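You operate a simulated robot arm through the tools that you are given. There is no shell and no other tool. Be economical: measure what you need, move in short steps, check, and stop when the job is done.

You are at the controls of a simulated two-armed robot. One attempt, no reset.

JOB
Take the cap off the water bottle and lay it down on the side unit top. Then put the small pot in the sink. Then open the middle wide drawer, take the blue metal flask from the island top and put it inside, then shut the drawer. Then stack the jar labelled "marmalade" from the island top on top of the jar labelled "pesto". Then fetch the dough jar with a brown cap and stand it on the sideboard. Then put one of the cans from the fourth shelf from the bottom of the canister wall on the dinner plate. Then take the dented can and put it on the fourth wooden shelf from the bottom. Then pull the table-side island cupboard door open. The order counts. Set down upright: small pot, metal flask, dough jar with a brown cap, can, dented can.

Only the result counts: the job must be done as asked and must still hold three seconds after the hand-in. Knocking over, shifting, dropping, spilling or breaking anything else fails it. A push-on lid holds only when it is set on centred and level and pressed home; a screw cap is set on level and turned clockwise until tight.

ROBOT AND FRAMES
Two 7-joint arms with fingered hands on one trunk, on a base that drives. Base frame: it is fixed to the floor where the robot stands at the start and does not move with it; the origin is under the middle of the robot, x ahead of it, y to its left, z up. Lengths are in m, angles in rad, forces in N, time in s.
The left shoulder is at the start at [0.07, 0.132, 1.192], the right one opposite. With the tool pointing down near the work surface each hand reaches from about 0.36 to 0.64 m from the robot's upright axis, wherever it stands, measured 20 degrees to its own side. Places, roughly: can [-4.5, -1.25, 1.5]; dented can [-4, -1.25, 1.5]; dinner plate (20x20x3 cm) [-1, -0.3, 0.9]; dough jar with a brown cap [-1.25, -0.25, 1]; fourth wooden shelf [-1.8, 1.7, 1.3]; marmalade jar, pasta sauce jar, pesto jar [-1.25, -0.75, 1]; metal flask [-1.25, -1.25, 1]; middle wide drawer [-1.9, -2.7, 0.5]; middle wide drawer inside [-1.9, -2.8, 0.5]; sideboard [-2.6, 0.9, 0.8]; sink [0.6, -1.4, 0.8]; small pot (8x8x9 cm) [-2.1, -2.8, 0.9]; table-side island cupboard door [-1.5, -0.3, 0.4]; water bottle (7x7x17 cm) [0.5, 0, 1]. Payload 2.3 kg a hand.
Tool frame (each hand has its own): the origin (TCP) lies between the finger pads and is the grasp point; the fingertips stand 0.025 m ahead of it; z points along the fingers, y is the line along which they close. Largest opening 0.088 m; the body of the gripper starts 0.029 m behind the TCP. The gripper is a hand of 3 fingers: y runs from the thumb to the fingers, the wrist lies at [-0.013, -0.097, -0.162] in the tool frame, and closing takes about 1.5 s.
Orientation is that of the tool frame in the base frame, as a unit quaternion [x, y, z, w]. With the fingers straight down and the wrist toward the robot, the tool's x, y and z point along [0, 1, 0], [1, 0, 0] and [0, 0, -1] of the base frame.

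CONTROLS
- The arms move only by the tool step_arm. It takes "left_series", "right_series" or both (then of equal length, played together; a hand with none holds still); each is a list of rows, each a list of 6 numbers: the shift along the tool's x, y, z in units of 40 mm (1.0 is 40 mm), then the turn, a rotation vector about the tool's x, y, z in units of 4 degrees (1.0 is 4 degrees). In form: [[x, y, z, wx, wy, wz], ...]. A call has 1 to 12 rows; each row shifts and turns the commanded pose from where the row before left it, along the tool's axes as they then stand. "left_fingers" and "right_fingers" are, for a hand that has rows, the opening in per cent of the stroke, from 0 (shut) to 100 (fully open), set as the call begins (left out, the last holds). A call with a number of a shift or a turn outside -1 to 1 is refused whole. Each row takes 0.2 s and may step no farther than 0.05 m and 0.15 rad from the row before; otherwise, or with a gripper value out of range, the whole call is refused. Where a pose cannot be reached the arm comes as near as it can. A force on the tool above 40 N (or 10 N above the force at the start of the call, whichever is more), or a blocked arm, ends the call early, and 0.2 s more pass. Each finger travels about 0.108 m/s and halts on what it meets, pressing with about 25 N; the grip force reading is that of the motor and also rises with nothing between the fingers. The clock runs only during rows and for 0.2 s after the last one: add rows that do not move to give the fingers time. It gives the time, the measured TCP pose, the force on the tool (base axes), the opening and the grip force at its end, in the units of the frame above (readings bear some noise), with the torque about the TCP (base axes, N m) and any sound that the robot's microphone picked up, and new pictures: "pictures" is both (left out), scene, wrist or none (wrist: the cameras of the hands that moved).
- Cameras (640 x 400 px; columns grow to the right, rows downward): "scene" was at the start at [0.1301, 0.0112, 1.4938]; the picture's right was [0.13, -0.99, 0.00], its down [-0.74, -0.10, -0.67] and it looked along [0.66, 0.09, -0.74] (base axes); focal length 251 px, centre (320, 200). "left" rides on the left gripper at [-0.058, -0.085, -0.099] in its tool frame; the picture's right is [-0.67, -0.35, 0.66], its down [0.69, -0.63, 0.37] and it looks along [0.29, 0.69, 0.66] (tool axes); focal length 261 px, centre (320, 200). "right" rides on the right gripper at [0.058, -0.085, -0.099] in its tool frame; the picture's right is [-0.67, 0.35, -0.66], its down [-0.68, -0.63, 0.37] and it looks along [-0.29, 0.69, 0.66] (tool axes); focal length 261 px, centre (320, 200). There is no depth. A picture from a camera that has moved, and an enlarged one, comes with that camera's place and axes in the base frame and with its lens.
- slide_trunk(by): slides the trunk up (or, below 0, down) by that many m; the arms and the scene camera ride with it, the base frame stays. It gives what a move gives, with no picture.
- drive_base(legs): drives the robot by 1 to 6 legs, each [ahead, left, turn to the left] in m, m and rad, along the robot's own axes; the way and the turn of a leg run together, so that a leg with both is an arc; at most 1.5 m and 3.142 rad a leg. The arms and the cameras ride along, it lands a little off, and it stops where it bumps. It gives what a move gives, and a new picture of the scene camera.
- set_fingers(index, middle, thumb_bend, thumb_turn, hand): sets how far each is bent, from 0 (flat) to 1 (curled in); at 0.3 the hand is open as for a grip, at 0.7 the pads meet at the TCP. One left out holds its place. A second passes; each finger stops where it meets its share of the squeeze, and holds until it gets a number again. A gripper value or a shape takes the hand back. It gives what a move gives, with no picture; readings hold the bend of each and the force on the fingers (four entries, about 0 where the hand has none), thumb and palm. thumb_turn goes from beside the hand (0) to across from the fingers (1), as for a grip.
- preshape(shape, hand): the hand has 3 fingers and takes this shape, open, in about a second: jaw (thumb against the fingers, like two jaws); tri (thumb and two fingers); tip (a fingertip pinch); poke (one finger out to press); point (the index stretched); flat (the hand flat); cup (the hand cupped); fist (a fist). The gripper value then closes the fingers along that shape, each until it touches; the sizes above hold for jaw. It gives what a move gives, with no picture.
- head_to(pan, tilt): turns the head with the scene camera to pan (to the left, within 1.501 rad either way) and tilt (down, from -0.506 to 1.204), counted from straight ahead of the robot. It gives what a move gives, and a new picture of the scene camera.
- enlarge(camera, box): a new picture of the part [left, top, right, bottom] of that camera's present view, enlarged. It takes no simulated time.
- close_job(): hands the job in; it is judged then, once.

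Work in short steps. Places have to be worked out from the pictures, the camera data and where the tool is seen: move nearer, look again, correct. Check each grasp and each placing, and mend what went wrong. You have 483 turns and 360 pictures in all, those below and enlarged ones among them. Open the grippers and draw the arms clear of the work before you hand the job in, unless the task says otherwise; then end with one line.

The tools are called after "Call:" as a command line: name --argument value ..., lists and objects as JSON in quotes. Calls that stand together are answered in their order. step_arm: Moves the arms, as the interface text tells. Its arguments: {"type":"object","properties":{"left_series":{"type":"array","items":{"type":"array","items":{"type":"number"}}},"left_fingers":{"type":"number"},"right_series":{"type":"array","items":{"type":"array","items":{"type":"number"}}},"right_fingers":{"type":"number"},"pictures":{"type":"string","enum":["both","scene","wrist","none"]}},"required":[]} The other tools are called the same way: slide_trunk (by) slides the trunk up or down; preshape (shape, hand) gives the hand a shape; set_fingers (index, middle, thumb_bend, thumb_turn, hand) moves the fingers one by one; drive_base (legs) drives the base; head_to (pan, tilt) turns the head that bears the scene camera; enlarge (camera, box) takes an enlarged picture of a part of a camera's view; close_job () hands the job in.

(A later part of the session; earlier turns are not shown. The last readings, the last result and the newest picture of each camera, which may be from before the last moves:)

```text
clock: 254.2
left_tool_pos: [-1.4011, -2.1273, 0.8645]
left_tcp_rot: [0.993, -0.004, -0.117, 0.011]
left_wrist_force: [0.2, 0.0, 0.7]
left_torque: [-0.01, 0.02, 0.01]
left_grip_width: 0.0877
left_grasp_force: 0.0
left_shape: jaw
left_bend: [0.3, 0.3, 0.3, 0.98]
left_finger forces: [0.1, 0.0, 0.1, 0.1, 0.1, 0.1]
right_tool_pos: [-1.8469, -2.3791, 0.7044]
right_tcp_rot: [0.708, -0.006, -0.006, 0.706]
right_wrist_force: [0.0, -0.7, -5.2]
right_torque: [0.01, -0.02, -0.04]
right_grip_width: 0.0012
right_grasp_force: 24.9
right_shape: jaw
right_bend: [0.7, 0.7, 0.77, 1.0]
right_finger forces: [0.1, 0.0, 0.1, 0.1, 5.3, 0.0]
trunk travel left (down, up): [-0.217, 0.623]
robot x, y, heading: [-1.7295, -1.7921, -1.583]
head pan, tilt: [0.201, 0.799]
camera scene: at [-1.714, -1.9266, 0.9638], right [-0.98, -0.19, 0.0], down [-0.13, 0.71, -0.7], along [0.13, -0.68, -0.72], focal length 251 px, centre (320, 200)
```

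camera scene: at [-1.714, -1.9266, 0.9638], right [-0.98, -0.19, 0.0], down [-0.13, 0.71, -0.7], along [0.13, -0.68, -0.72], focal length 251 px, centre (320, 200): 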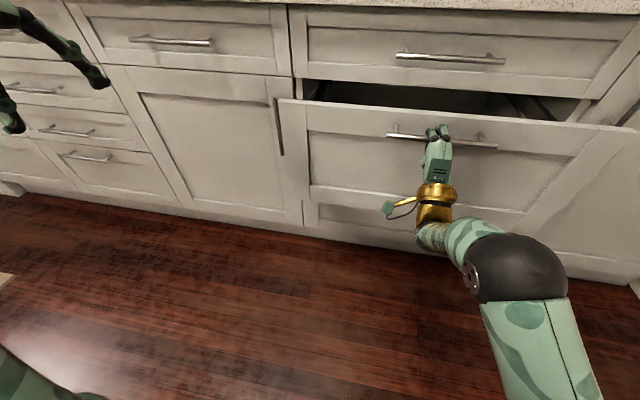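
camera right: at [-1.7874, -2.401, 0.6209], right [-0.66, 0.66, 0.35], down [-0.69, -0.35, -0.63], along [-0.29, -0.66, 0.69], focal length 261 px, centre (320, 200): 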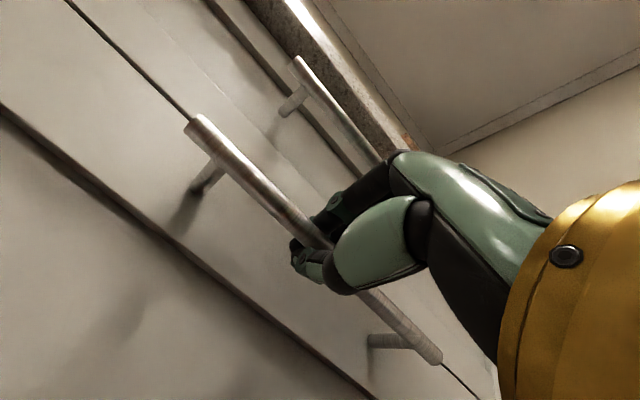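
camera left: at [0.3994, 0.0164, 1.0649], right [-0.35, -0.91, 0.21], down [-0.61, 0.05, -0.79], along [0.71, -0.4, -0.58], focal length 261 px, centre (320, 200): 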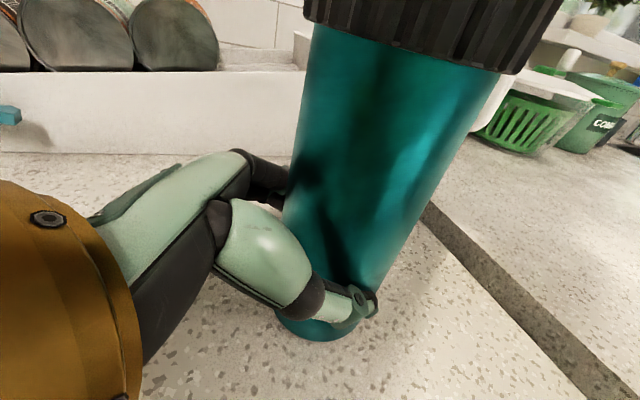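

Drawer is opening. Back another 0.12 (island end is behind), then pull further with the arm.

Call:
drive_base --legs '[[-0.12, 0, 0]]'

Call:
step_arm --right_series '[[0, 0, -0.5, 0, 0, 0], [0, 0, -0.5, 0, 0, 0], [0, 0, -0.5, 0, 0, 0], [0, 0, -0.5, 0, 0, 0], [0, 0, 0, 0, 0, 0]]'

```text
clock: 255.4
left_tool_pos: [-1.4009, -2.009, 0.8639]
left_tcp_rot: [0.993, -0.006, -0.117, 0.011]
left_wrist_force: [-0.1, 1.0, 0.1]
left_torque: [-0.02, 0.01, -0.02]
left_grip_width: 0.0877
left_grasp_force: 0.2
left_shape: jaw
left_bend: [0.3, 0.3, 0.3, 0.98]
left_finger forces: [0.0, 0.1, 0.1, 0.0, 0.0, 0.0]
right_tool_pos: [-1.8476, -2.2571, 0.7044]
right_tcp_rot: [0.708, -0.006, -0.007, 0.706]
right_wrist_force: [0.3, -1.0, -5.8]
right_torque: [-0.06, -0.06, -0.04]
right_grip_width: 0.0014
right_grasp_force: 24.9
right_shape: jaw
right_bend: [0.7, 0.7, 0.77, 1.0]
right_finger forces: [0.0, 0.0, 0.1, 0.1, 6.5, 0.1]
trunk travel left (down, up): [-0.217, 0.623]
robot x, y, heading: [-1.7248, -1.6764, -1.584]
head pan, tilt: [0.201, 0.799]
camera scene: at [-1.7127, -1.806, 0.9638], right [-0.98, -0.18, 0.0], down [-0.13, 0.71, -0.7], along [0.13, -0.68, -0.72], focal length 251 px, centre (320, 200)
```

scene: 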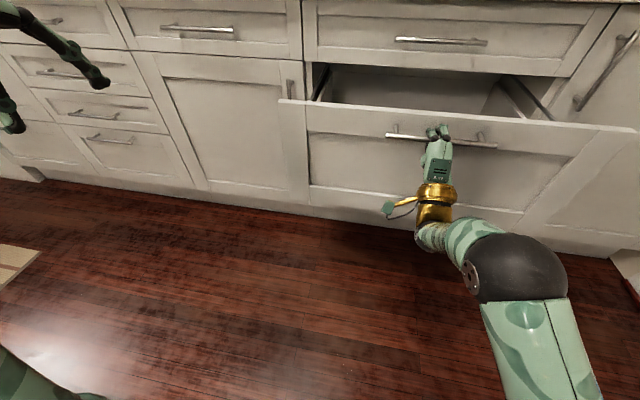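

```text
clock: 256.6
left_tool_pos: [-1.4008, -2.0079, 0.8649]
left_tcp_rot: [0.993, -0.008, -0.117, 0.011]
left_wrist_force: [-0.9, -0.2, -0.1]
left_torque: [0.01, 0.01, 0.06]
left_grip_width: 0.0876
left_grasp_force: 0.0
left_shape: jaw
left_bend: [0.3, 0.3, 0.3, 0.98]
left_finger forces: [0.0, 0.1, 0.1, 0.0, 0.1, 0.0]
right_tool_pos: [-1.8455, -2.1775, 0.7059]
right_tcp_rot: [0.708, -0.006, -0.006, 0.706]
right_wrist_force: [-1.2, 1.3, -8.3]
right_torque: [-0.04, 0.01, -0.01]
right_grip_width: 0.0014
right_grasp_force: 25.7
right_shape: jaw
right_bend: [0.7, 0.7, 0.77, 1.0]
right_finger forces: [0.0, 0.1, 0.0, 0.1, 7.3, 0.0]
trunk travel left (down, up): [-0.217, 0.623]
robot x, y, heading: [-1.7261, -1.6719, -1.588]
head pan, tilt: [0.201, 0.799]
camera scene: at [-1.7131, -1.8057, 0.9638], right [-0.98, -0.18, 0.0], down [-0.13, 0.71, -0.7], along [0.13, -0.68, -0.72], focal length 251 px, centre (320, 200)
camera right: at [-1.7858, -2.0797, 0.6222], right [-0.66, 0.67, 0.35], down [-0.69, -0.35, -0.63], along [-0.3, -0.66, 0.69], focal length 261 px, centre (320, 200)
```

scene: 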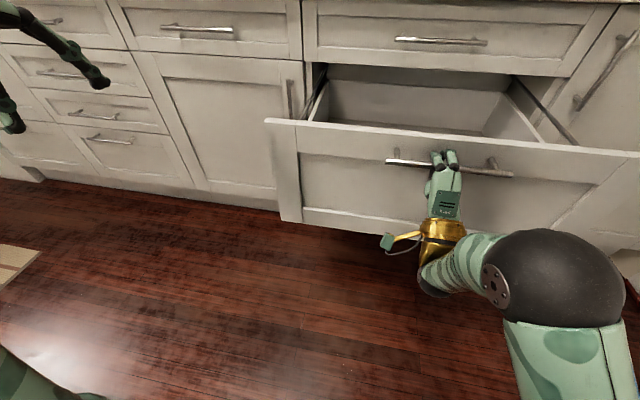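
right: 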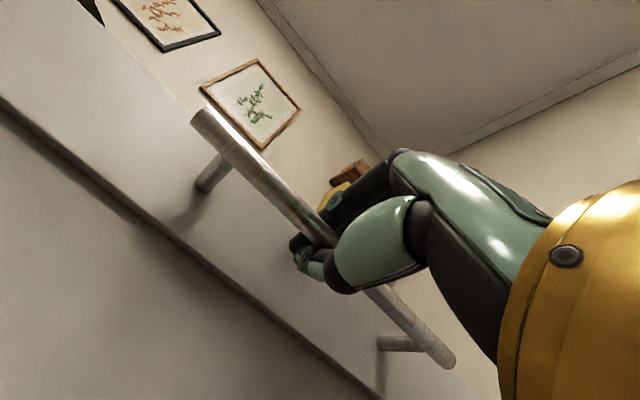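

Opened ~0.32 m. Open the fingers and draw the hand back off the bar.

Call:
step_arm --right_series '[[0, 0, 0, 0, 0, 0], [0, 0, 0, 0, 0, 0], [0, 0, 0, 0, 0, 0], [0, 0, 0, 0, 0, 0], [0, 0, 0, 0, 0, 0], [0, 0, 0, 0, 0, 0], [0, 0, -0.6, 0, 0, 0], [0, 0, -0.8, 0, 0, 0], [0, 0, 0, 0, 0, 0]]' --right_fingers 100

```text
clock: 258.6
left_tool_pos: [-1.401, -2.0069, 0.865]
left_tcp_rot: [0.993, -0.006, -0.117, 0.011]
left_wrist_force: [0.2, -0.3, -0.6]
left_torque: [-0.02, -0.04, -0.02]
left_grip_width: 0.0879
left_grasp_force: 0.0
left_shape: jaw
left_bend: [0.3, 0.3, 0.3, 0.98]
left_finger forces: [0.0, 0.0, 0.1, 0.1, 0.0, 0.1]
right_tool_pos: [-1.8496, -2.118, 0.7063]
right_tcp_rot: [0.708, -0.015, -0.007, 0.706]
right_wrist_force: [0.4, 0.3, -0.4]
right_torque: [-0.01, 0.02, -0.01]
right_grip_width: 0.0876
right_grasp_force: 0.1
right_shape: jaw
right_bend: [0.3, 0.3, 0.3, 0.98]
right_finger forces: [0.0, 0.0, 0.0, 0.0, 0.0, 0.1]
trunk travel left (down, up): [-0.217, 0.623]
robot x, y, heading: [-1.7312, -1.6784, -1.586]
head pan, tilt: [0.201, 0.799]
camera scene: at [-1.7126, -1.8043, 0.964], right [-0.98, -0.18, 0.0], down [-0.13, 0.7, -0.7], along [0.13, -0.69, -0.72], focal length 251 px, centre (320, 200)
camera right: at [-1.7872, -2.0222, 0.6237], right [-0.65, 0.67, 0.34], down [-0.69, -0.34, -0.64], along [-0.31, -0.65, 0.69], focal length 261 px, centre (320, 200)
```

scene: 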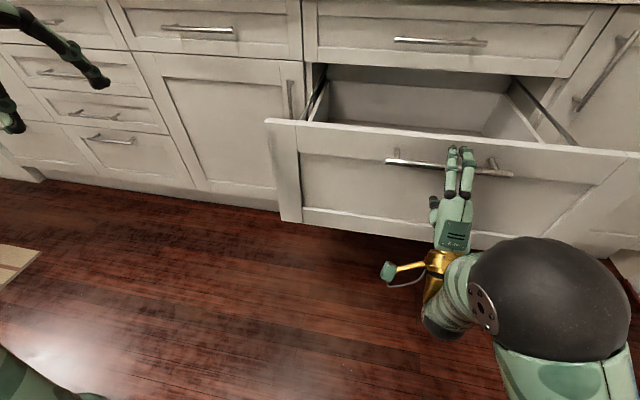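
right: 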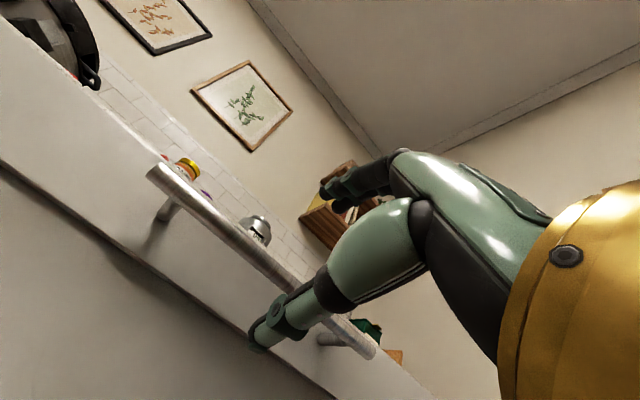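

Raise the trunk, turn the right hand back to pointing down, move away and turn to face the island end.

Call:
slide_trunk --by 0.45

Call:
step_arm --right_series '[[0, 0, 0, 1, 0, 0], [0, 0, 0, 1, 0, 0], [0, 0, 0, 1, 0, 0], [0, 0, 0, 1, 0, 0], [0, 0, 0, 1, 0, 0], [0, 0, 0, 1, 0, 0], [0, 0, 0, 1, 0, 0], [0, 0, 0, 1, 0, 0], [0, 0, 0, 1, 0, 0], [0, 0, 0, 1, 0, 0], [0, 0, 0, 1, 0, 0], [0, 0, 0, 1, 0, 0]]' --pictures "none"

Call:
step_arm --right_series '[[0, 0, 0, 1, 0, 0], [0, 0, 0, 1, 0, 0], [0, 0, 0, 1, 0, 0], [0, 0, 0, 1, 0, 0], [0, 0, 0, 1, 0, 0], [0, 0, 0, 1, 0, 0], [0, 0, 0, 1, 0, 0], [0, 0, 0, 1, 0, 0], [0, 0, 0, 1, 0, 0], [0, 0, 0, 1, 0, 0], [0, 0, 0, 0.5, 0, 0]]' --pictures "scene"

```text
refused: 0.45 is not a number from -0.4 to 0.4
```

```text
clock: 261.2
left_tool_pos: [-1.4016, -2.0066, 0.8657]
left_tcp_rot: [0.993, -0.007, -0.118, 0.011]
left_wrist_force: [0.0, -0.1, 0.1]
left_torque: [0.0, 0.0, 0.01]
left_grip_width: 0.0875
left_grasp_force: 0.1
left_shape: jaw
left_bend: [0.3, 0.3, 0.3, 0.98]
left_finger forces: [0.0, 0.0, 0.0, 0.1, 0.1, 0.1]
right_tool_pos: [-1.8443, -2.1196, 0.7057]
right_tcp_rot: [0.934, -0.008, -0.004, 0.357]
right_wrist_force: [0.8, -0.1, 0.7]
right_torque: [0.02, -0.03, -0.03]
right_grip_width: 0.0876
right_grasp_force: 0.0
right_shape: jaw
right_bend: [0.3, 0.3, 0.3, 0.98]
right_finger forces: [0.1, 0.0, 0.1, 0.1, 0.0, 0.0]
trunk travel left (down, up): [-0.217, 0.623]
robot x, y, heading: [-1.7259, -1.6739, -1.584]
head pan, tilt: [0.201, 0.799]
```

```text
clock: 263.6
left_tool_pos: [-1.4009, -2.0065, 0.8659]
left_tcp_rot: [0.993, -0.008, -0.118, 0.011]
left_wrist_force: [0.3, -0.4, -0.6]
left_torque: [-0.03, 0.04, 0.05]
left_grip_width: 0.0879
left_grasp_force: 0.1
left_shape: jaw
left_bend: [0.3, 0.3, 0.3, 0.98]
left_finger forces: [0.1, 0.0, 0.0, 0.1, 0.0, 0.1]
right_tool_pos: [-1.8444, -2.1194, 0.7055]
right_tcp_rot: [1.0, -0.009, 0.0, -0.001]
right_wrist_force: [-0.5, 0.3, 0.4]
right_torque: [-0.02, -0.02, -0.02]
right_grip_width: 0.0879
right_grasp_force: 0.0
right_shape: jaw
right_bend: [0.3, 0.3, 0.3, 0.98]
right_finger forces: [0.0, 0.0, 0.0, 0.0, 0.0, 0.0]
trunk travel left (down, up): [-0.217, 0.623]
robot x, y, heading: [-1.7268, -1.6729, -1.582]
head pan, tilt: [0.201, 0.799]
camera scene: at [-1.7125, -1.8042, 0.964], right [-0.98, -0.18, 0.0], down [-0.13, 0.7, -0.7], along [0.13, -0.69, -0.72], focal length 251 px, centre (320, 200)
```

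scene: 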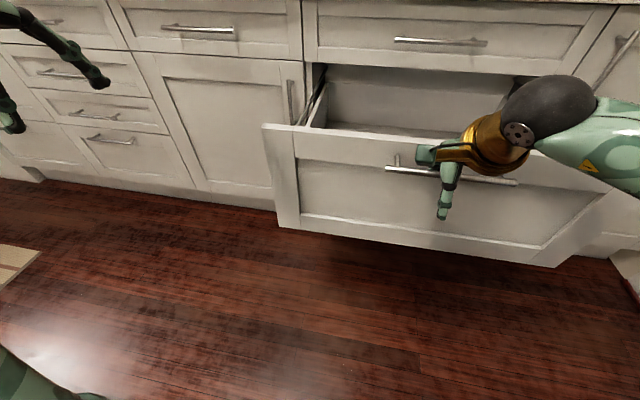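

Pull the hand back 4 cm from the bar, then raise the trunk 0.4.

Call:
step_arm --right_series '[[0, -0.6, 0, 0, 0, 0], [0, -0.6, 0, 0, 0, 0], [0, 0, 0, 0, 0, 0]]' --pictures "none"

Call:
slide_trunk --by 0.4

Call:
head_to --pan 0.0 --tilt 0.75

```text
clock: 264.4
left_tool_pos: [-1.4004, -2.0069, 0.8658]
left_tcp_rot: [0.993, -0.008, -0.118, 0.011]
left_wrist_force: [-0.7, -0.3, 0.2]
left_torque: [-0.01, 0.0, 0.0]
left_grip_width: 0.0876
left_grasp_force: 0.0
left_shape: jaw
left_bend: [0.3, 0.3, 0.3, 0.98]
left_finger forces: [0.0, 0.1, 0.0, 0.0, 0.0, 0.0]
right_tool_pos: [-1.8443, -2.0703, 0.706]
right_tcp_rot: [1.0, -0.009, -0.001, -0.001]
right_wrist_force: [-0.3, 0.4, -0.4]
right_torque: [0.05, 0.0, 0.01]
right_grip_width: 0.0878
right_grasp_force: 0.0
right_shape: jaw
right_bend: [0.3, 0.31, 0.3, 0.98]
right_finger forces: [0.0, 0.3, 0.0, 0.0, 0.1, 0.1]
trunk travel left (down, up): [-0.217, 0.623]
robot x, y, heading: [-1.7299, -1.6771, -1.582]
head pan, tilt: [0.201, 0.799]
```

```text
clock: 268.2
left_tool_pos: [-1.4011, -2.0076, 1.265]
left_tcp_rot: [0.993, -0.006, -0.118, 0.012]
left_wrist_force: [0.2, -0.1, -0.2]
left_torque: [0.01, -0.01, -0.05]
left_grip_width: 0.0876
left_grasp_force: 0.0
left_shape: jaw
left_bend: [0.3, 0.3, 0.3, 0.98]
left_finger forces: [0.1, 0.1, 0.1, 0.1, 0.0, 0.0]
right_tool_pos: [-1.8431, -2.0714, 1.1069]
right_tcp_rot: [1.0, -0.01, -0.001, -0.001]
right_wrist_force: [1.0, -0.5, 0.1]
right_torque: [0.0, -0.02, -0.01]
right_grip_width: 0.0878
right_grasp_force: 0.0
right_shape: jaw
right_bend: [0.3, 0.3, 0.3, 0.98]
right_finger forces: [0.0, 0.0, 0.1, 0.1, 0.1, 0.0]
trunk travel left (down, up): [-0.617, 0.223]
robot x, y, heading: [-1.7298, -1.6777, -1.586]
head pan, tilt: [0.201, 0.799]
```

```text
clock: 268.9
left_tool_pos: [-1.4005, -2.0063, 1.2647]
left_tcp_rot: [0.993, -0.007, -0.119, 0.011]
left_wrist_force: [-0.9, -0.5, 0.4]
left_torque: [0.0, 0.02, 0.0]
left_grip_width: 0.0875
left_grasp_force: 0.0
left_shape: jaw
left_bend: [0.3, 0.3, 0.3, 0.98]
left_finger forces: [0.0, 0.0, 0.0, 0.0, 0.0, 0.0]
right_tool_pos: [-1.8426, -2.0731, 1.1063]
right_tcp_rot: [1.0, -0.009, -0.001, -0.002]
right_wrist_force: [0.4, -0.7, -0.2]
right_torque: [-0.01, 0.01, -0.01]
right_grip_width: 0.0877
right_grasp_force: 0.1
right_shape: jaw
right_bend: [0.3, 0.3, 0.3, 0.98]
right_finger forces: [0.0, 0.0, 0.0, 0.1, 0.1, 0.0]
trunk travel left (down, up): [-0.617, 0.223]
robot x, y, heading: [-1.729, -1.6735, -1.585]
head pan, tilt: [0.0, 0.75]
camera scene: at [-1.7286, -1.8078, 1.368], right [-1.0, 0.01, 0.0], down [0.01, 0.68, -0.73], along [-0.01, -0.73, -0.68], focal length 251 px, centre (320, 200)
```

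scene: 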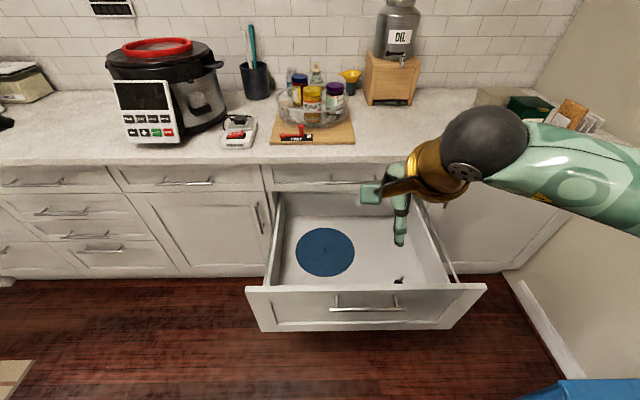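

Call:
enlarge --camera "scene" --box '[240, 180, 500, 340]'

```text
2.46 times, centred on (370, 260) of scene
camera zoom: at [-1.7286, -1.8078, 1.368], right [-1.0, 0.01, 0.0], down [0.01, 0.68, -0.73], along [-0.01, -0.73, -0.68], focal length 618 px, centre (197, 52)
```

zoom: 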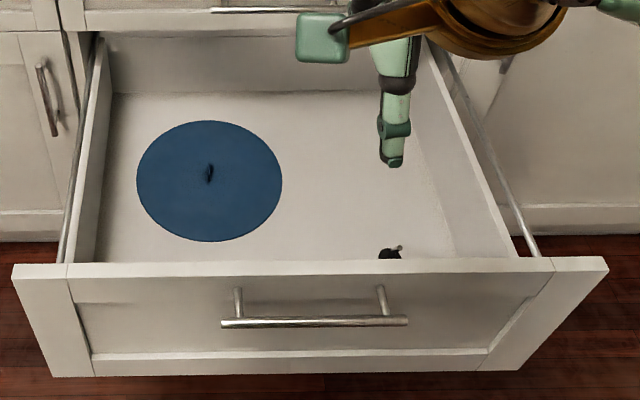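

The drawer holds a flat blue lid (left) and a small item (front right); free spot about (−1.98,−2.4). Now drive to the island end for the flask.

Call:
drive_base --legs '[[0.05, 0.62, 0], [0.2, 0, 0], [0, 0, 1.57], [0, 0, 1.57]]'

Call:
head_to --pan -0.2 --tilt 0.6

```text
clock: 281.3
left_tool_pos: [-1.4358, -1.6, 1.2655]
left_tcp_rot: [0.002, 0.993, 0.012, 0.117]
left_wrist_force: [-0.8, -0.2, 0.3]
left_torque: [-0.01, 0.0, -0.02]
left_grip_width: 0.0878
left_grasp_force: 0.1
left_shape: jaw
left_bend: [0.3, 0.3, 0.3, 0.98]
left_finger forces: [0.0, 0.1, 0.0, 0.0, 0.0, 0.0]
right_tool_pos: [-0.9921, -1.5304, 1.1068]
right_tcp_rot: [0.005, 1.0, 0.0, 0.002]
right_wrist_force: [0.5, 0.4, -0.2]
right_torque: [0.01, 0.01, -0.01]
right_grip_width: 0.0878
right_grasp_force: 0.1
right_shape: jaw
right_bend: [0.3, 0.3, 0.3, 0.98]
right_finger forces: [0.0, 0.0, 0.0, 0.1, 0.1, 0.0]
trunk travel left (down, up): [-0.617, 0.223]
robot x, y, heading: [-1.1026, -1.9306, 1.567]
head pan, tilt: [0.0, 0.75]
camera scene: at [-1.1014, -1.7946, 1.368], right [1.0, -0.01, 0.0], down [0.0, -0.68, -0.73], along [0.0, 0.73, -0.68], focal length 251 px, centre (320, 200)
```

scene: 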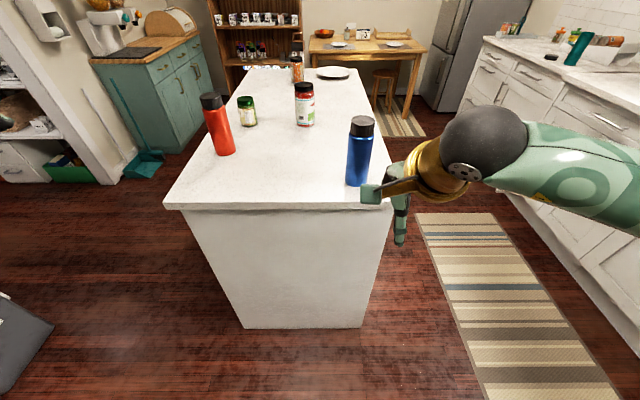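

```text
clock: 282.0
left_tool_pos: [-1.435, -1.6006, 1.2648]
left_tcp_rot: [0.002, 0.993, 0.011, 0.117]
left_wrist_force: [0.8, -0.7, -0.4]
left_torque: [-0.01, -0.01, 0.0]
left_grip_width: 0.0877
left_grasp_force: 0.1
left_shape: jaw
left_bend: [0.3, 0.3, 0.3, 0.98]
left_finger forces: [0.0, 0.0, 0.1, 0.0, 0.0, 0.0]
right_tool_pos: [-0.9922, -1.5296, 1.1076]
right_tcp_rot: [0.004, 1.0, -0.001, 0.001]
right_wrist_force: [0.2, -0.2, -0.5]
right_torque: [-0.02, 0.03, -0.02]
right_grip_width: 0.0876
right_grasp_force: 0.1
right_shape: jaw
right_bend: [0.3, 0.3, 0.3, 0.98]
right_finger forces: [0.0, 0.0, 0.0, 0.0, 0.0, 0.0]
trunk travel left (down, up): [-0.617, 0.223]
robot x, y, heading: [-1.1032, -1.925, 1.563]
head pan, tilt: [-0.201, 0.6]
camera scene: at [-1.084, -1.791, 1.3808], right [0.98, -0.2, 0.0], down [-0.12, -0.55, -0.82], along [0.17, 0.81, -0.57], focal length 251 px, centre (320, 200)
```

scene: 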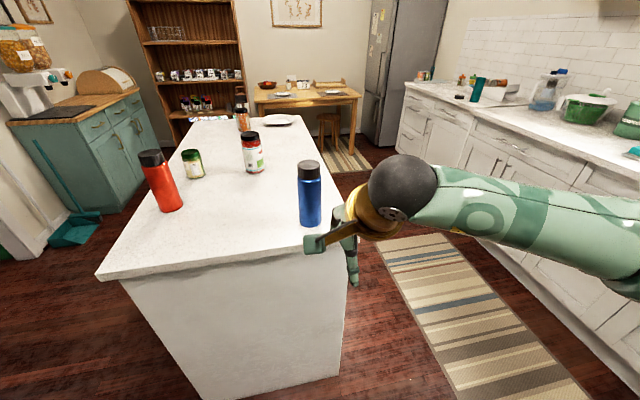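

Flask at about (−1.0,−1.24), top ≈1.10. Raise the right hand and approach.

Call:
step_arm --right_series '[[0, 0, -0.8, 0, 0, 0], [0, 0, -0.8, 0, 0, 0], [0, 0, -0.6, 0, 0, 0], [0, 0, 0, 0, 0, 0]]' --pictures "none"

Call:
drive_base --legs '[[0.17, 0, 0]]'

Call:
step_arm --right_series '[[0, 0.8, 0, 0, 0, 0], [0, 0.8, 0, 0, 0, 0], [0, 0.6, 0, 0, 0, 0], [0, 0, 0, 0, 0, 0]]'

```text
clock: 283.0
left_tool_pos: [-1.4353, -1.601, 1.2663]
left_tcp_rot: [0.002, 0.993, 0.012, 0.117]
left_wrist_force: [-0.4, 0.9, 0.4]
left_torque: [0.0, -0.02, 0.02]
left_grip_width: 0.0878
left_grasp_force: 0.0
left_shape: jaw
left_bend: [0.3, 0.3, 0.3, 0.98]
left_finger forces: [0.0, 0.0, 0.1, 0.0, 0.1, 0.1]
right_tool_pos: [-0.9943, -1.5322, 1.1951]
right_tcp_rot: [0.004, 1.0, -0.001, 0.001]
right_wrist_force: [1.6, 0.2, -0.4]
right_torque: [0.0, -0.02, 0.03]
right_grip_width: 0.0877
right_grasp_force: 0.0
right_shape: jaw
right_bend: [0.3, 0.3, 0.3, 0.98]
right_finger forces: [0.1, 0.0, 0.0, 0.0, 0.0, 0.1]
trunk travel left (down, up): [-0.617, 0.223]
robot x, y, heading: [-1.1012, -1.9259, 1.566]
head pan, tilt: [-0.201, 0.6]
```

```text
clock: 284.5
left_tool_pos: [-1.4339, -1.4341, 1.2659]
left_tcp_rot: [0.004, 0.993, 0.013, 0.117]
left_wrist_force: [-0.2, 0.0, 0.3]
left_torque: [-0.03, 0.01, 0.03]
left_grip_width: 0.0876
left_grasp_force: 0.0
left_shape: jaw
left_bend: [0.3, 0.3, 0.3, 0.98]
left_finger forces: [0.0, 0.0, 0.0, 0.1, 0.0, 0.0]
right_tool_pos: [-0.99, -1.3663, 1.196]
right_tcp_rot: [0.006, 1.0, 0.001, 0.001]
right_wrist_force: [0.2, 0.1, -1.0]
right_torque: [-0.01, 0.01, -0.03]
right_grip_width: 0.0876
right_grasp_force: 0.1
right_shape: jaw
right_bend: [0.3, 0.3, 0.3, 0.98]
right_finger forces: [0.0, 0.0, 0.1, 0.0, 0.0, 0.0]
trunk travel left (down, up): [-0.617, 0.223]
robot x, y, heading: [-1.1003, -1.7589, 1.567]
head pan, tilt: [-0.201, 0.6]
camera scene: at [-1.0825, -1.6254, 1.3812], right [0.98, -0.21, 0.0], down [-0.12, -0.55, -0.83], along [0.17, 0.81, -0.56], focal length 251 px, centre (320, 200)
```

scene: 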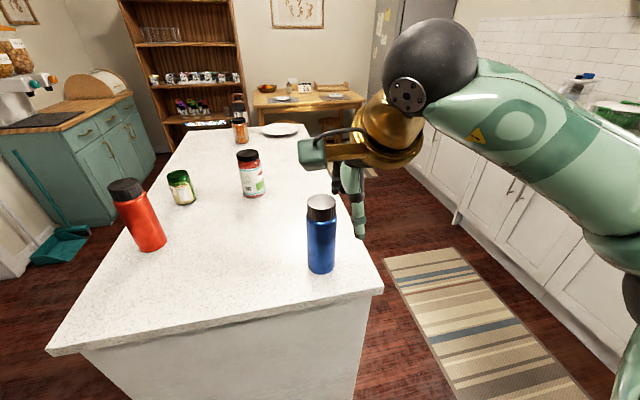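

```text
clock: 285.5
left_tool_pos: [-1.4333, -1.4322, 1.266]
left_tcp_rot: [0.003, 0.993, 0.012, 0.117]
left_wrist_force: [0.7, -0.3, -0.5]
left_torque: [0.01, 0.02, 0.01]
left_grip_width: 0.0876
left_grasp_force: 0.0
left_shape: jaw
left_bend: [0.3, 0.3, 0.3, 0.98]
left_finger forces: [0.0, 0.0, 0.1, 0.1, 0.0, 0.0]
right_tool_pos: [-0.9898, -1.276, 1.1953]
right_tcp_rot: [0.004, 1.0, -0.001, 0.001]
right_wrist_force: [0.2, 0.4, 0.1]
right_torque: [0.0, -0.01, -0.01]
right_grip_width: 0.0873
right_grasp_force: 0.1
right_shape: jaw
right_bend: [0.3, 0.3, 0.3, 0.98]
right_finger forces: [0.0, 0.0, 0.0, 0.0, 0.1, 0.1]
trunk travel left (down, up): [-0.617, 0.223]
robot x, y, heading: [-1.1029, -1.7595, 1.561]
head pan, tilt: [-0.201, 0.6]
camera scene: at [-1.0822, -1.6233, 1.3809], right [0.98, -0.21, 0.0], down [-0.12, -0.55, -0.83], along [0.17, 0.81, -0.56], focal length 251 px, centre (320, 200)
camera right: at [-1.0488, -1.3623, 1.2961], right [0.67, 0.34, 0.66], down [0.68, -0.64, -0.36], along [0.29, 0.69, -0.66], focal length 261 px, centre (320, 200)
```

scene: 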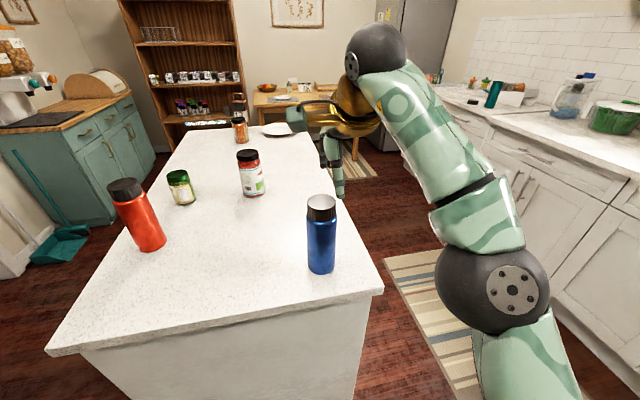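
right: 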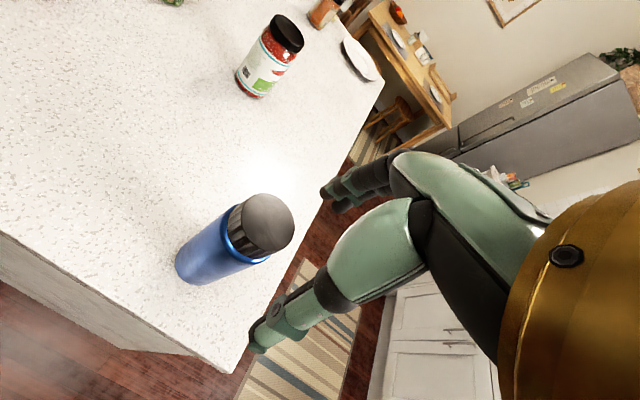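

Flask top ≈(−0.997,−1.231,1.095). Align and descend to TCP z≈1.073.

Call:
step_arm --right_series '[[0.18, 0.6, 0, 0, 0, 0], [0, 0.53, 0, 0, 0, 0], [0, 0, 0.8, 0, 0, 0], [0, 0, 0.7, 0, 0, 0], [0, 0, 0, 0, 0, 0]]'

```text
clock: 286.7
left_tool_pos: [-1.4326, -1.4326, 1.2664]
left_tcp_rot: [0.003, 0.993, 0.013, 0.118]
left_wrist_force: [0.1, -0.1, 0.4]
left_torque: [-0.01, -0.01, 0.03]
left_grip_width: 0.0879
left_grasp_force: 0.1
left_shape: jaw
left_bend: [0.3, 0.3, 0.3, 0.98]
left_finger forces: [0.0, 0.1, 0.0, 0.0, 0.0, 0.0]
right_tool_pos: [-0.9972, -1.2645, 1.1197]
right_tcp_rot: [0.006, 1.0, 0.002, 0.001]
right_wrist_force: [0.2, -0.8, 7.0]
right_torque: [0.37, -0.1, -0.04]
right_grip_width: 0.0876
right_grasp_force: 0.0
right_shape: jaw
right_bend: [0.3, 0.3, 0.3, 0.98]
right_finger forces: [0.0, 7.3, 0.1, 0.1, 0.1, 0.0]
right hand out of reach, approached as far as the arm can: row 1, 2
trunk travel left (down, up): [-0.617, 0.223]
robot x, y, heading: [-1.108, -1.7603, 1.564]
head pan, tilt: [-0.201, 0.6]
camera scene: at [-1.0823, -1.6251, 1.3813], right [0.98, -0.21, 0.0], down [-0.12, -0.55, -0.83], along [0.17, 0.81, -0.56], focal length 251 px, centre (320, 200)
camera right: at [-1.0554, -1.3495, 1.2197], right [0.67, 0.34, 0.66], down [0.68, -0.64, -0.37], along [0.29, 0.69, -0.66], focal length 261 px, centre (320, 200)
```

scene: 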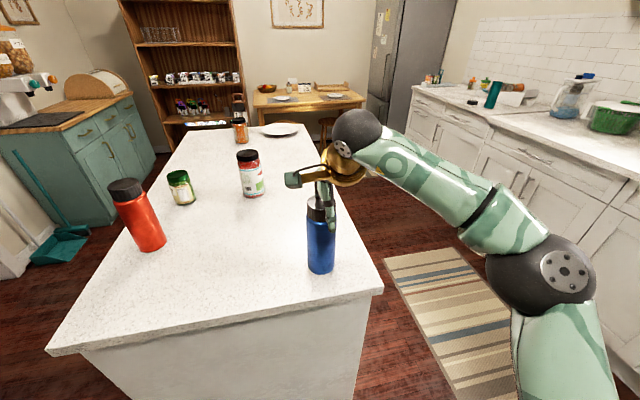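
right: 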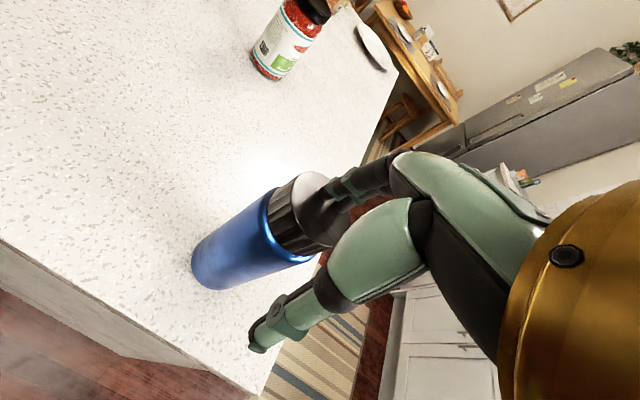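

The finger touched the cap (arm short of reach). Raise, drive 0.06 ahead, and retry.

Call:
step_arm --right_series '[[0, 0, -0.8, 0, 0, 0], [0, -0.6, -0.9, 0, 0, 0], [0, 0, 0, 0, 0, 0]]' --pictures "none"

Call:
drive_base --legs '[[0.07, 0, 0]]'

Call:
step_arm --right_series '[[0, 0, 0, 0, 0, 0]]' --pictures "wrist"

```text
clock: 287.5
left_tool_pos: [-1.4327, -1.4301, 1.2648]
left_tcp_rot: [0.004, 0.993, 0.012, 0.119]
left_wrist_force: [-0.6, 0.5, 0.4]
left_torque: [-0.01, 0.03, -0.03]
left_grip_width: 0.0878
left_grasp_force: 0.1
left_shape: jaw
left_bend: [0.3, 0.3, 0.3, 0.98]
left_finger forces: [0.0, 0.0, 0.0, 0.0, 0.0, 0.0]
right_tool_pos: [-0.9975, -1.2853, 1.1847]
right_tcp_rot: [0.005, 1.0, -0.001, 0.0]
right_wrist_force: [0.2, -0.3, -0.4]
right_torque: [0.01, -0.02, -0.02]
right_grip_width: 0.0876
right_grasp_force: 0.0
right_shape: jaw
right_bend: [0.3, 0.3, 0.3, 0.98]
right_finger forces: [0.0, 0.0, 0.0, 0.1, 0.1, 0.0]
trunk travel left (down, up): [-0.617, 0.223]
robot x, y, heading: [-1.1052, -1.7591, 1.559]
head pan, tilt: [-0.201, 0.6]
```

```text
clock: 288.5
left_tool_pos: [-1.4325, -1.3656, 1.2666]
left_tcp_rot: [0.002, 0.993, 0.014, 0.118]
left_wrist_force: [-0.3, -0.9, 0.2]
left_torque: [0.02, 0.0, -0.01]
left_grip_width: 0.0878
left_grasp_force: 0.1
left_shape: jaw
left_bend: [0.3, 0.3, 0.3, 0.98]
left_finger forces: [0.1, 0.0, 0.0, 0.0, 0.1, 0.0]
right_tool_pos: [-0.9966, -1.2218, 1.1875]
right_tcp_rot: [0.005, 1.0, 0.001, 0.001]
right_wrist_force: [-1.0, -0.4, 0.0]
right_torque: [0.0, 0.0, -0.01]
right_grip_width: 0.0877
right_grasp_force: 0.2
right_shape: jaw
right_bend: [0.3, 0.3, 0.3, 0.98]
right_finger forces: [0.1, 0.0, 0.0, 0.0, 0.0, 0.0]
trunk travel left (down, up): [-0.617, 0.223]
robot x, y, heading: [-1.1038, -1.6906, 1.566]
head pan, tilt: [-0.201, 0.6]
camera scene: at [-1.082, -1.5581, 1.3814], right [0.98, -0.21, 0.0], down [-0.12, -0.55, -0.83], along [0.17, 0.81, -0.56], focal length 251 px, centre (320, 200)
```

scene: 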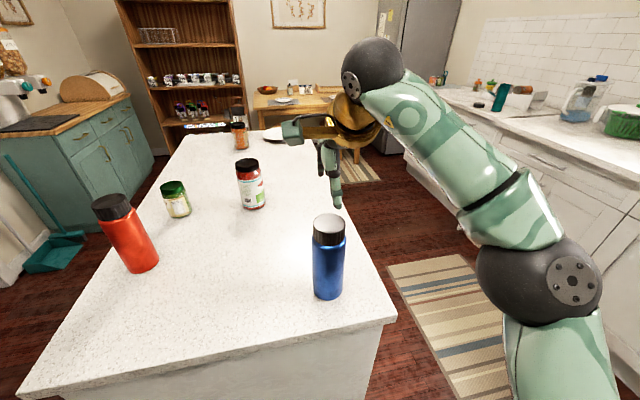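

```text
clock: 288.9
left_tool_pos: [-1.4333, -1.3634, 1.2653]
left_tcp_rot: [0.003, 0.993, 0.014, 0.118]
left_wrist_force: [-0.5, 0.5, 0.5]
left_torque: [-0.01, -0.02, 0.01]
left_grip_width: 0.0874
left_grasp_force: 0.0
left_shape: jaw
left_bend: [0.3, 0.3, 0.3, 0.98]
left_finger forces: [0.0, 0.0, 0.1, 0.0, 0.1, 0.1]
right_tool_pos: [-0.995, -1.2172, 1.1858]
right_tcp_rot: [0.006, 1.0, 0.001, 0.0]
right_wrist_force: [0.6, -0.2, 0.3]
right_torque: [0.0, -0.01, -0.04]
right_grip_width: 0.0879
right_grasp_force: 0.1
right_shape: jaw
right_bend: [0.3, 0.3, 0.3, 0.98]
right_finger forces: [0.0, 0.0, 0.0, 0.0, 0.0, 0.1]
trunk travel left (down, up): [-0.617, 0.223]
robot x, y, heading: [-1.0998, -1.6878, 1.564]
head pan, tilt: [-0.201, 0.6]
camera right: at [-1.0547, -1.3032, 1.2859], right [0.67, 0.34, 0.66], down [0.68, -0.64, -0.37], along [0.29, 0.69, -0.66], focal length 261 px, centre (320, 200)
```

right: 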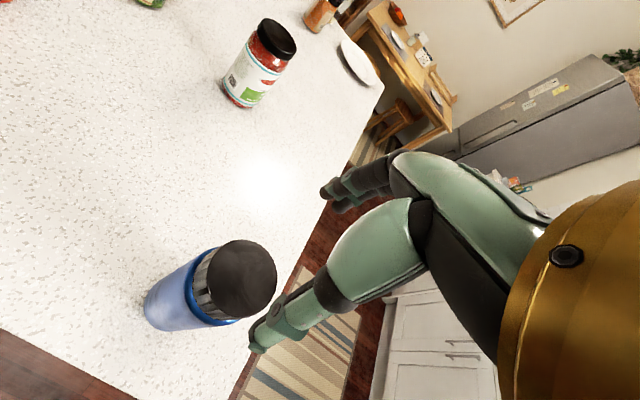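

Now centred over the flask. Descend 0.113 and close.

Call:
step_arm --right_series '[[0, -0.1, 0.8, 0, 0, 0], [0, 0, 0.8, 0, 0, 0], [0, 0, 0.7, 0, 0, 0], [0, 0, 0.5, 0, 0, 0], [0, 0, 0, 0, 0, 0]]' --pictures "wrist"

Call:
step_arm --right_series '[[0, 0, 0, 0, 0, 0], [0, 0, 0, 0, 0, 0], [0, 0, 0, 0, 0, 0], [0, 0, 0, 0, 0, 0], [0, 0, 0, 0, 0, 0], [0, 0, 0, 0, 0, 0]]' --right_fingers 0 --pictures "wrist"

```text
clock: 290.1
left_tool_pos: [-1.4329, -1.3639, 1.2669]
left_tcp_rot: [0.004, 0.993, 0.013, 0.118]
left_wrist_force: [0.0, 0.5, -0.9]
left_torque: [-0.01, 0.02, -0.03]
left_grip_width: 0.0878
left_grasp_force: 0.0
left_shape: jaw
left_bend: [0.3, 0.3, 0.3, 0.98]
left_finger forces: [0.1, 0.0, 0.0, 0.1, 0.1, 0.0]
right_tool_pos: [-0.9956, -1.2187, 1.0716]
right_tcp_rot: [0.005, 1.0, 0.0, 0.001]
right_wrist_force: [-0.1, -1.1, 3.7]
right_torque: [-0.03, -0.02, 0.02]
right_grip_width: 0.0879
right_grasp_force: 0.2
right_shape: jaw
right_bend: [0.3, 0.3, 0.3, 0.97]
right_finger forces: [0.2, 0.0, 0.1, 0.0, 2.8, 0.0]
trunk travel left (down, up): [-0.617, 0.223]
robot x, y, heading: [-1.0982, -1.6931, 1.563]
head pan, tilt: [-0.201, 0.6]
camera right: at [-1.0542, -1.3052, 1.1727], right [0.67, 0.34, 0.66], down [0.68, -0.64, -0.37], along [0.29, 0.69, -0.66], focal length 261 px, centre (320, 200)
```

right: 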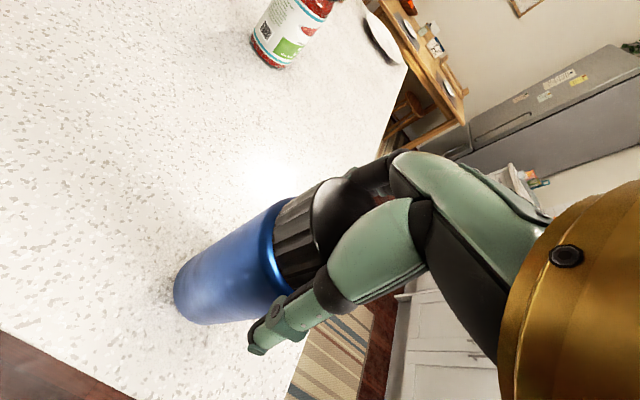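

```text
clock: 291.5
left_tool_pos: [-1.4332, -1.3649, 1.2668]
left_tcp_rot: [0.003, 0.993, 0.013, 0.119]
left_wrist_force: [-0.2, 0.4, 0.0]
left_torque: [0.0, 0.03, -0.02]
left_grip_width: 0.0878
left_grasp_force: 0.1
left_shape: jaw
left_bend: [0.3, 0.3, 0.3, 0.98]
left_finger forces: [0.0, 0.0, 0.0, 0.0, 0.0, 0.0]
right_tool_pos: [-0.995, -1.2194, 1.0718]
right_tcp_rot: [0.006, 1.0, 0.0, 0.0]
right_wrist_force: [0.3, 0.5, 6.0]
right_torque: [0.34, -0.01, 0.01]
right_grip_width: 0.0666
right_grasp_force: 25.2
right_shape: jaw
right_bend: [0.28, 0.39, 0.43, 0.98]
right_finger forces: [17.6, 10.0, 0.0, 0.0, 29.7, 0.1]
trunk travel left (down, up): [-0.617, 0.223]
robot x, y, heading: [-1.1021, -1.6896, 1.568]
head pan, tilt: [-0.201, 0.6]
camera right: at [-1.0542, -1.3054, 1.1732], right [0.67, 0.34, 0.66], down [0.68, -0.64, -0.37], along [0.29, 0.69, -0.66], focal length 261 px, centre (320, 200)
```

right: 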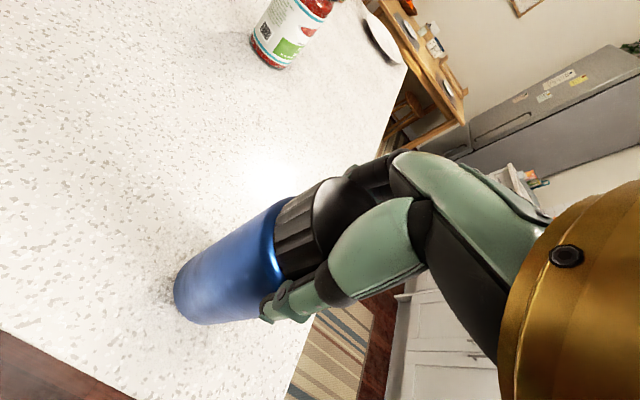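

Gripped. Lift and check.

Call:
step_arm --right_series '[[0, 0, -0.5, 0, 0, 0], [0, 0, -0.8, 0, 0, 0], [0, 0, -0.8, 0, 0, 0], [0, 0, 0, 0, 0, 0]]' --pictures "wrist"

Call:
drive_base --legs '[[-0.25, 0, 0], [0, 0, -1.57], [0, 0, -1.57]]'

```text
clock: 292.5
left_tool_pos: [-1.4328, -1.3615, 1.2652]
left_tcp_rot: [0.003, 0.993, 0.012, 0.117]
left_wrist_force: [0.2, -0.2, 0.0]
left_torque: [0.0, 0.01, 0.0]
left_grip_width: 0.0877
left_grasp_force: 0.1
left_shape: jaw
left_bend: [0.3, 0.3, 0.3, 0.98]
left_finger forces: [0.0, 0.0, 0.1, 0.0, 0.0, 0.0]
right_tool_pos: [-0.9969, -1.2196, 1.1572]
right_tcp_rot: [0.005, 1.0, 0.001, 0.0]
right_wrist_force: [0.8, -0.8, -2.6]
right_torque: [0.01, 0.0, 0.01]
right_grip_width: 0.0664
right_grasp_force: 25.3
right_shape: jaw
right_bend: [0.28, 0.4, 0.43, 0.98]
right_finger forces: [16.8, 9.4, 0.1, 0.0, 27.7, 0.0]
trunk travel left (down, up): [-0.617, 0.223]
robot x, y, heading: [-1.1038, -1.6901, 1.56]
head pan, tilt: [-0.201, 0.6]
camera right: at [-1.0551, -1.3048, 1.2567], right [0.67, 0.34, 0.66], down [0.68, -0.64, -0.36], along [0.29, 0.69, -0.66], focal length 261 px, centre (320, 200)
```

right: 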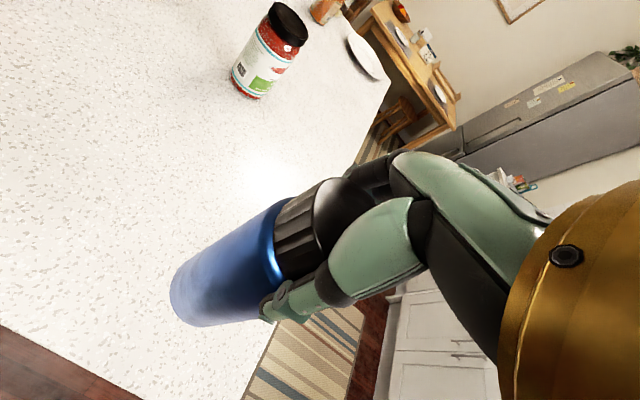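

```text
clock: 302.1
left_tool_pos: [-0.797, -2.2932, 1.2647]
left_tcp_rot: [0.992, -0.038, -0.118, 0.008]
left_wrist_force: [0.2, -1.0, 0.6]
left_torque: [-0.01, 0.01, -0.02]
left_grip_width: 0.0877
left_grasp_force: 0.1
left_shape: jaw
left_bend: [0.3, 0.3, 0.3, 0.98]
left_finger forces: [0.1, 0.0, 0.0, 0.0, 0.0, 0.0]
right_tool_pos: [-1.2407, -2.4042, 1.1563]
right_tcp_rot: [0.999, -0.039, -0.001, -0.001]
right_wrist_force: [-1.1, 0.0, -2.5]
right_torque: [0.01, 0.03, 0.0]
right_grip_width: 0.0661
right_grasp_force: 24.7
right_shape: jaw
right_bend: [0.29, 0.41, 0.43, 0.98]
right_finger forces: [16.0, 8.8, 0.1, 0.0, 25.6, 0.1]
trunk travel left (down, up): [-0.617, 0.223]
robot x, y, heading: [-1.1085, -1.94, -1.646]
head pan, tilt: [-0.201, 0.6]
camera scene: at [-1.13, -2.0773, 1.3808], right [-0.96, 0.27, 0.0], down [0.15, 0.54, -0.82], along [-0.22, -0.79, -0.57], focal length 251 px, centre (320, 200)
```

scene: 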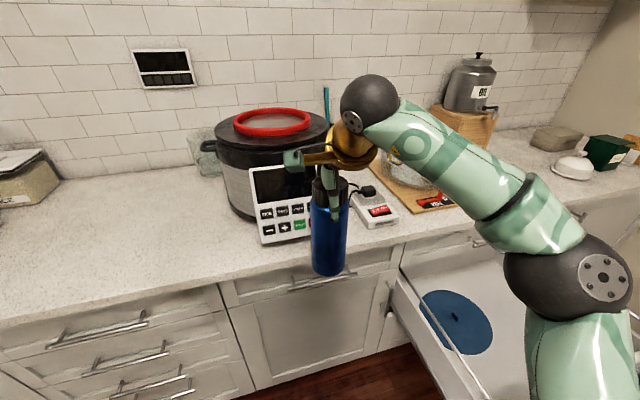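

Flask held upright. Straighten heading, back a bit and strafe to the open drawer.

Call:
drive_base --legs '[[-0.14, 0, 0.075], [0, -0.69, 0]]'

Call:
head_to --pan 0.1 --tilt 0.85

```text
clock: 306.9
left_tool_pos: [-1.465, -2.1299, 1.2644]
left_tcp_rot: [0.993, 0.004, -0.118, 0.013]
left_wrist_force: [-1.2, -0.6, -0.3]
left_torque: [0.0, 0.0, 0.01]
left_grip_width: 0.0874
left_grasp_force: 0.0
left_shape: jaw
left_bend: [0.3, 0.3, 0.3, 0.98]
left_finger forces: [0.0, 0.0, 0.0, 0.0, 0.0, 0.1]
right_tool_pos: [-1.8984, -2.28, 1.1553]
right_tcp_rot: [1.0, 0.003, -0.001, -0.002]
right_wrist_force: [-0.6, 0.1, -3.1]
right_torque: [-0.04, 0.02, 0.0]
right_grip_width: 0.0657
right_grasp_force: 25.2
right_shape: jaw
right_bend: [0.29, 0.41, 0.43, 0.98]
right_finger forces: [16.1, 9.0, 0.0, 0.0, 25.9, 0.0]
trunk travel left (down, up): [-0.617, 0.223]
robot x, y, heading: [-1.8026, -1.8055, -1.561]
head pan, tilt: [-0.201, 0.6]
camera scene: at [-1.815, -1.9439, 1.3808], right [-0.98, 0.19, 0.0], down [0.11, 0.56, -0.82], along [-0.16, -0.81, -0.57], focal length 251 px, centre (320, 200)
```

scene: 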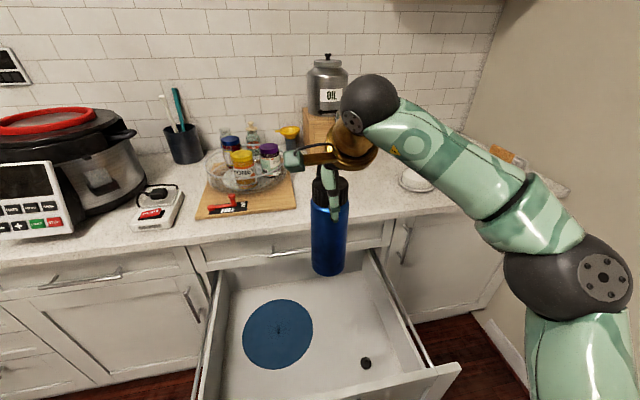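

```text
clock: 307.7
left_tool_pos: [-1.4651, -2.1301, 1.2642]
left_tcp_rot: [0.993, 0.005, -0.117, 0.012]
left_wrist_force: [-0.7, 0.4, -0.1]
left_torque: [0.0, 0.0, -0.01]
left_grip_width: 0.0873
left_grasp_force: 0.0
left_shape: jaw
left_bend: [0.3, 0.3, 0.3, 0.98]
left_finger forces: [0.0, 0.0, 0.0, 0.0, 0.0, 0.0]
right_tool_pos: [-1.8993, -2.2791, 1.1554]
right_tcp_rot: [1.0, 0.003, -0.001, -0.001]
right_wrist_force: [0.2, -0.4, -3.2]
right_torque: [-0.02, -0.03, 0.01]
right_grip_width: 0.0657
right_grasp_force: 25.3
right_shape: jaw
right_bend: [0.29, 0.41, 0.43, 0.98]
right_finger forces: [16.1, 8.9, 0.0, 0.1, 25.9, 0.0]
trunk travel left (down, up): [-0.617, 0.223]
robot x, y, heading: [-1.7996, -1.8078, -1.564]
head pan, tilt: [0.099, 0.85]
camera scene: at [-1.7908, -1.9349, 1.3599], right [-0.99, -0.11, 0.0], down [-0.08, 0.75, -0.66], along [0.07, -0.66, -0.75], focal length 251 px, centre (320, 200)
```

scene: 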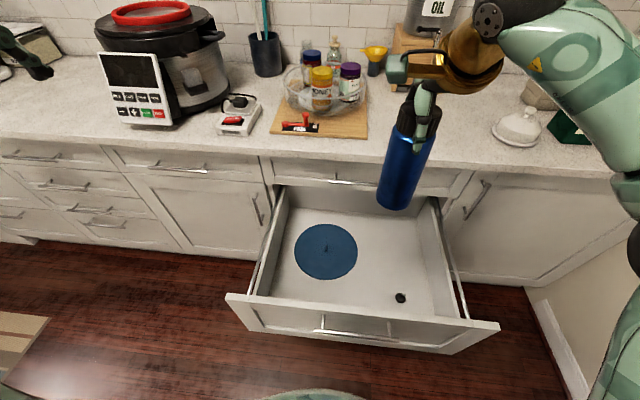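

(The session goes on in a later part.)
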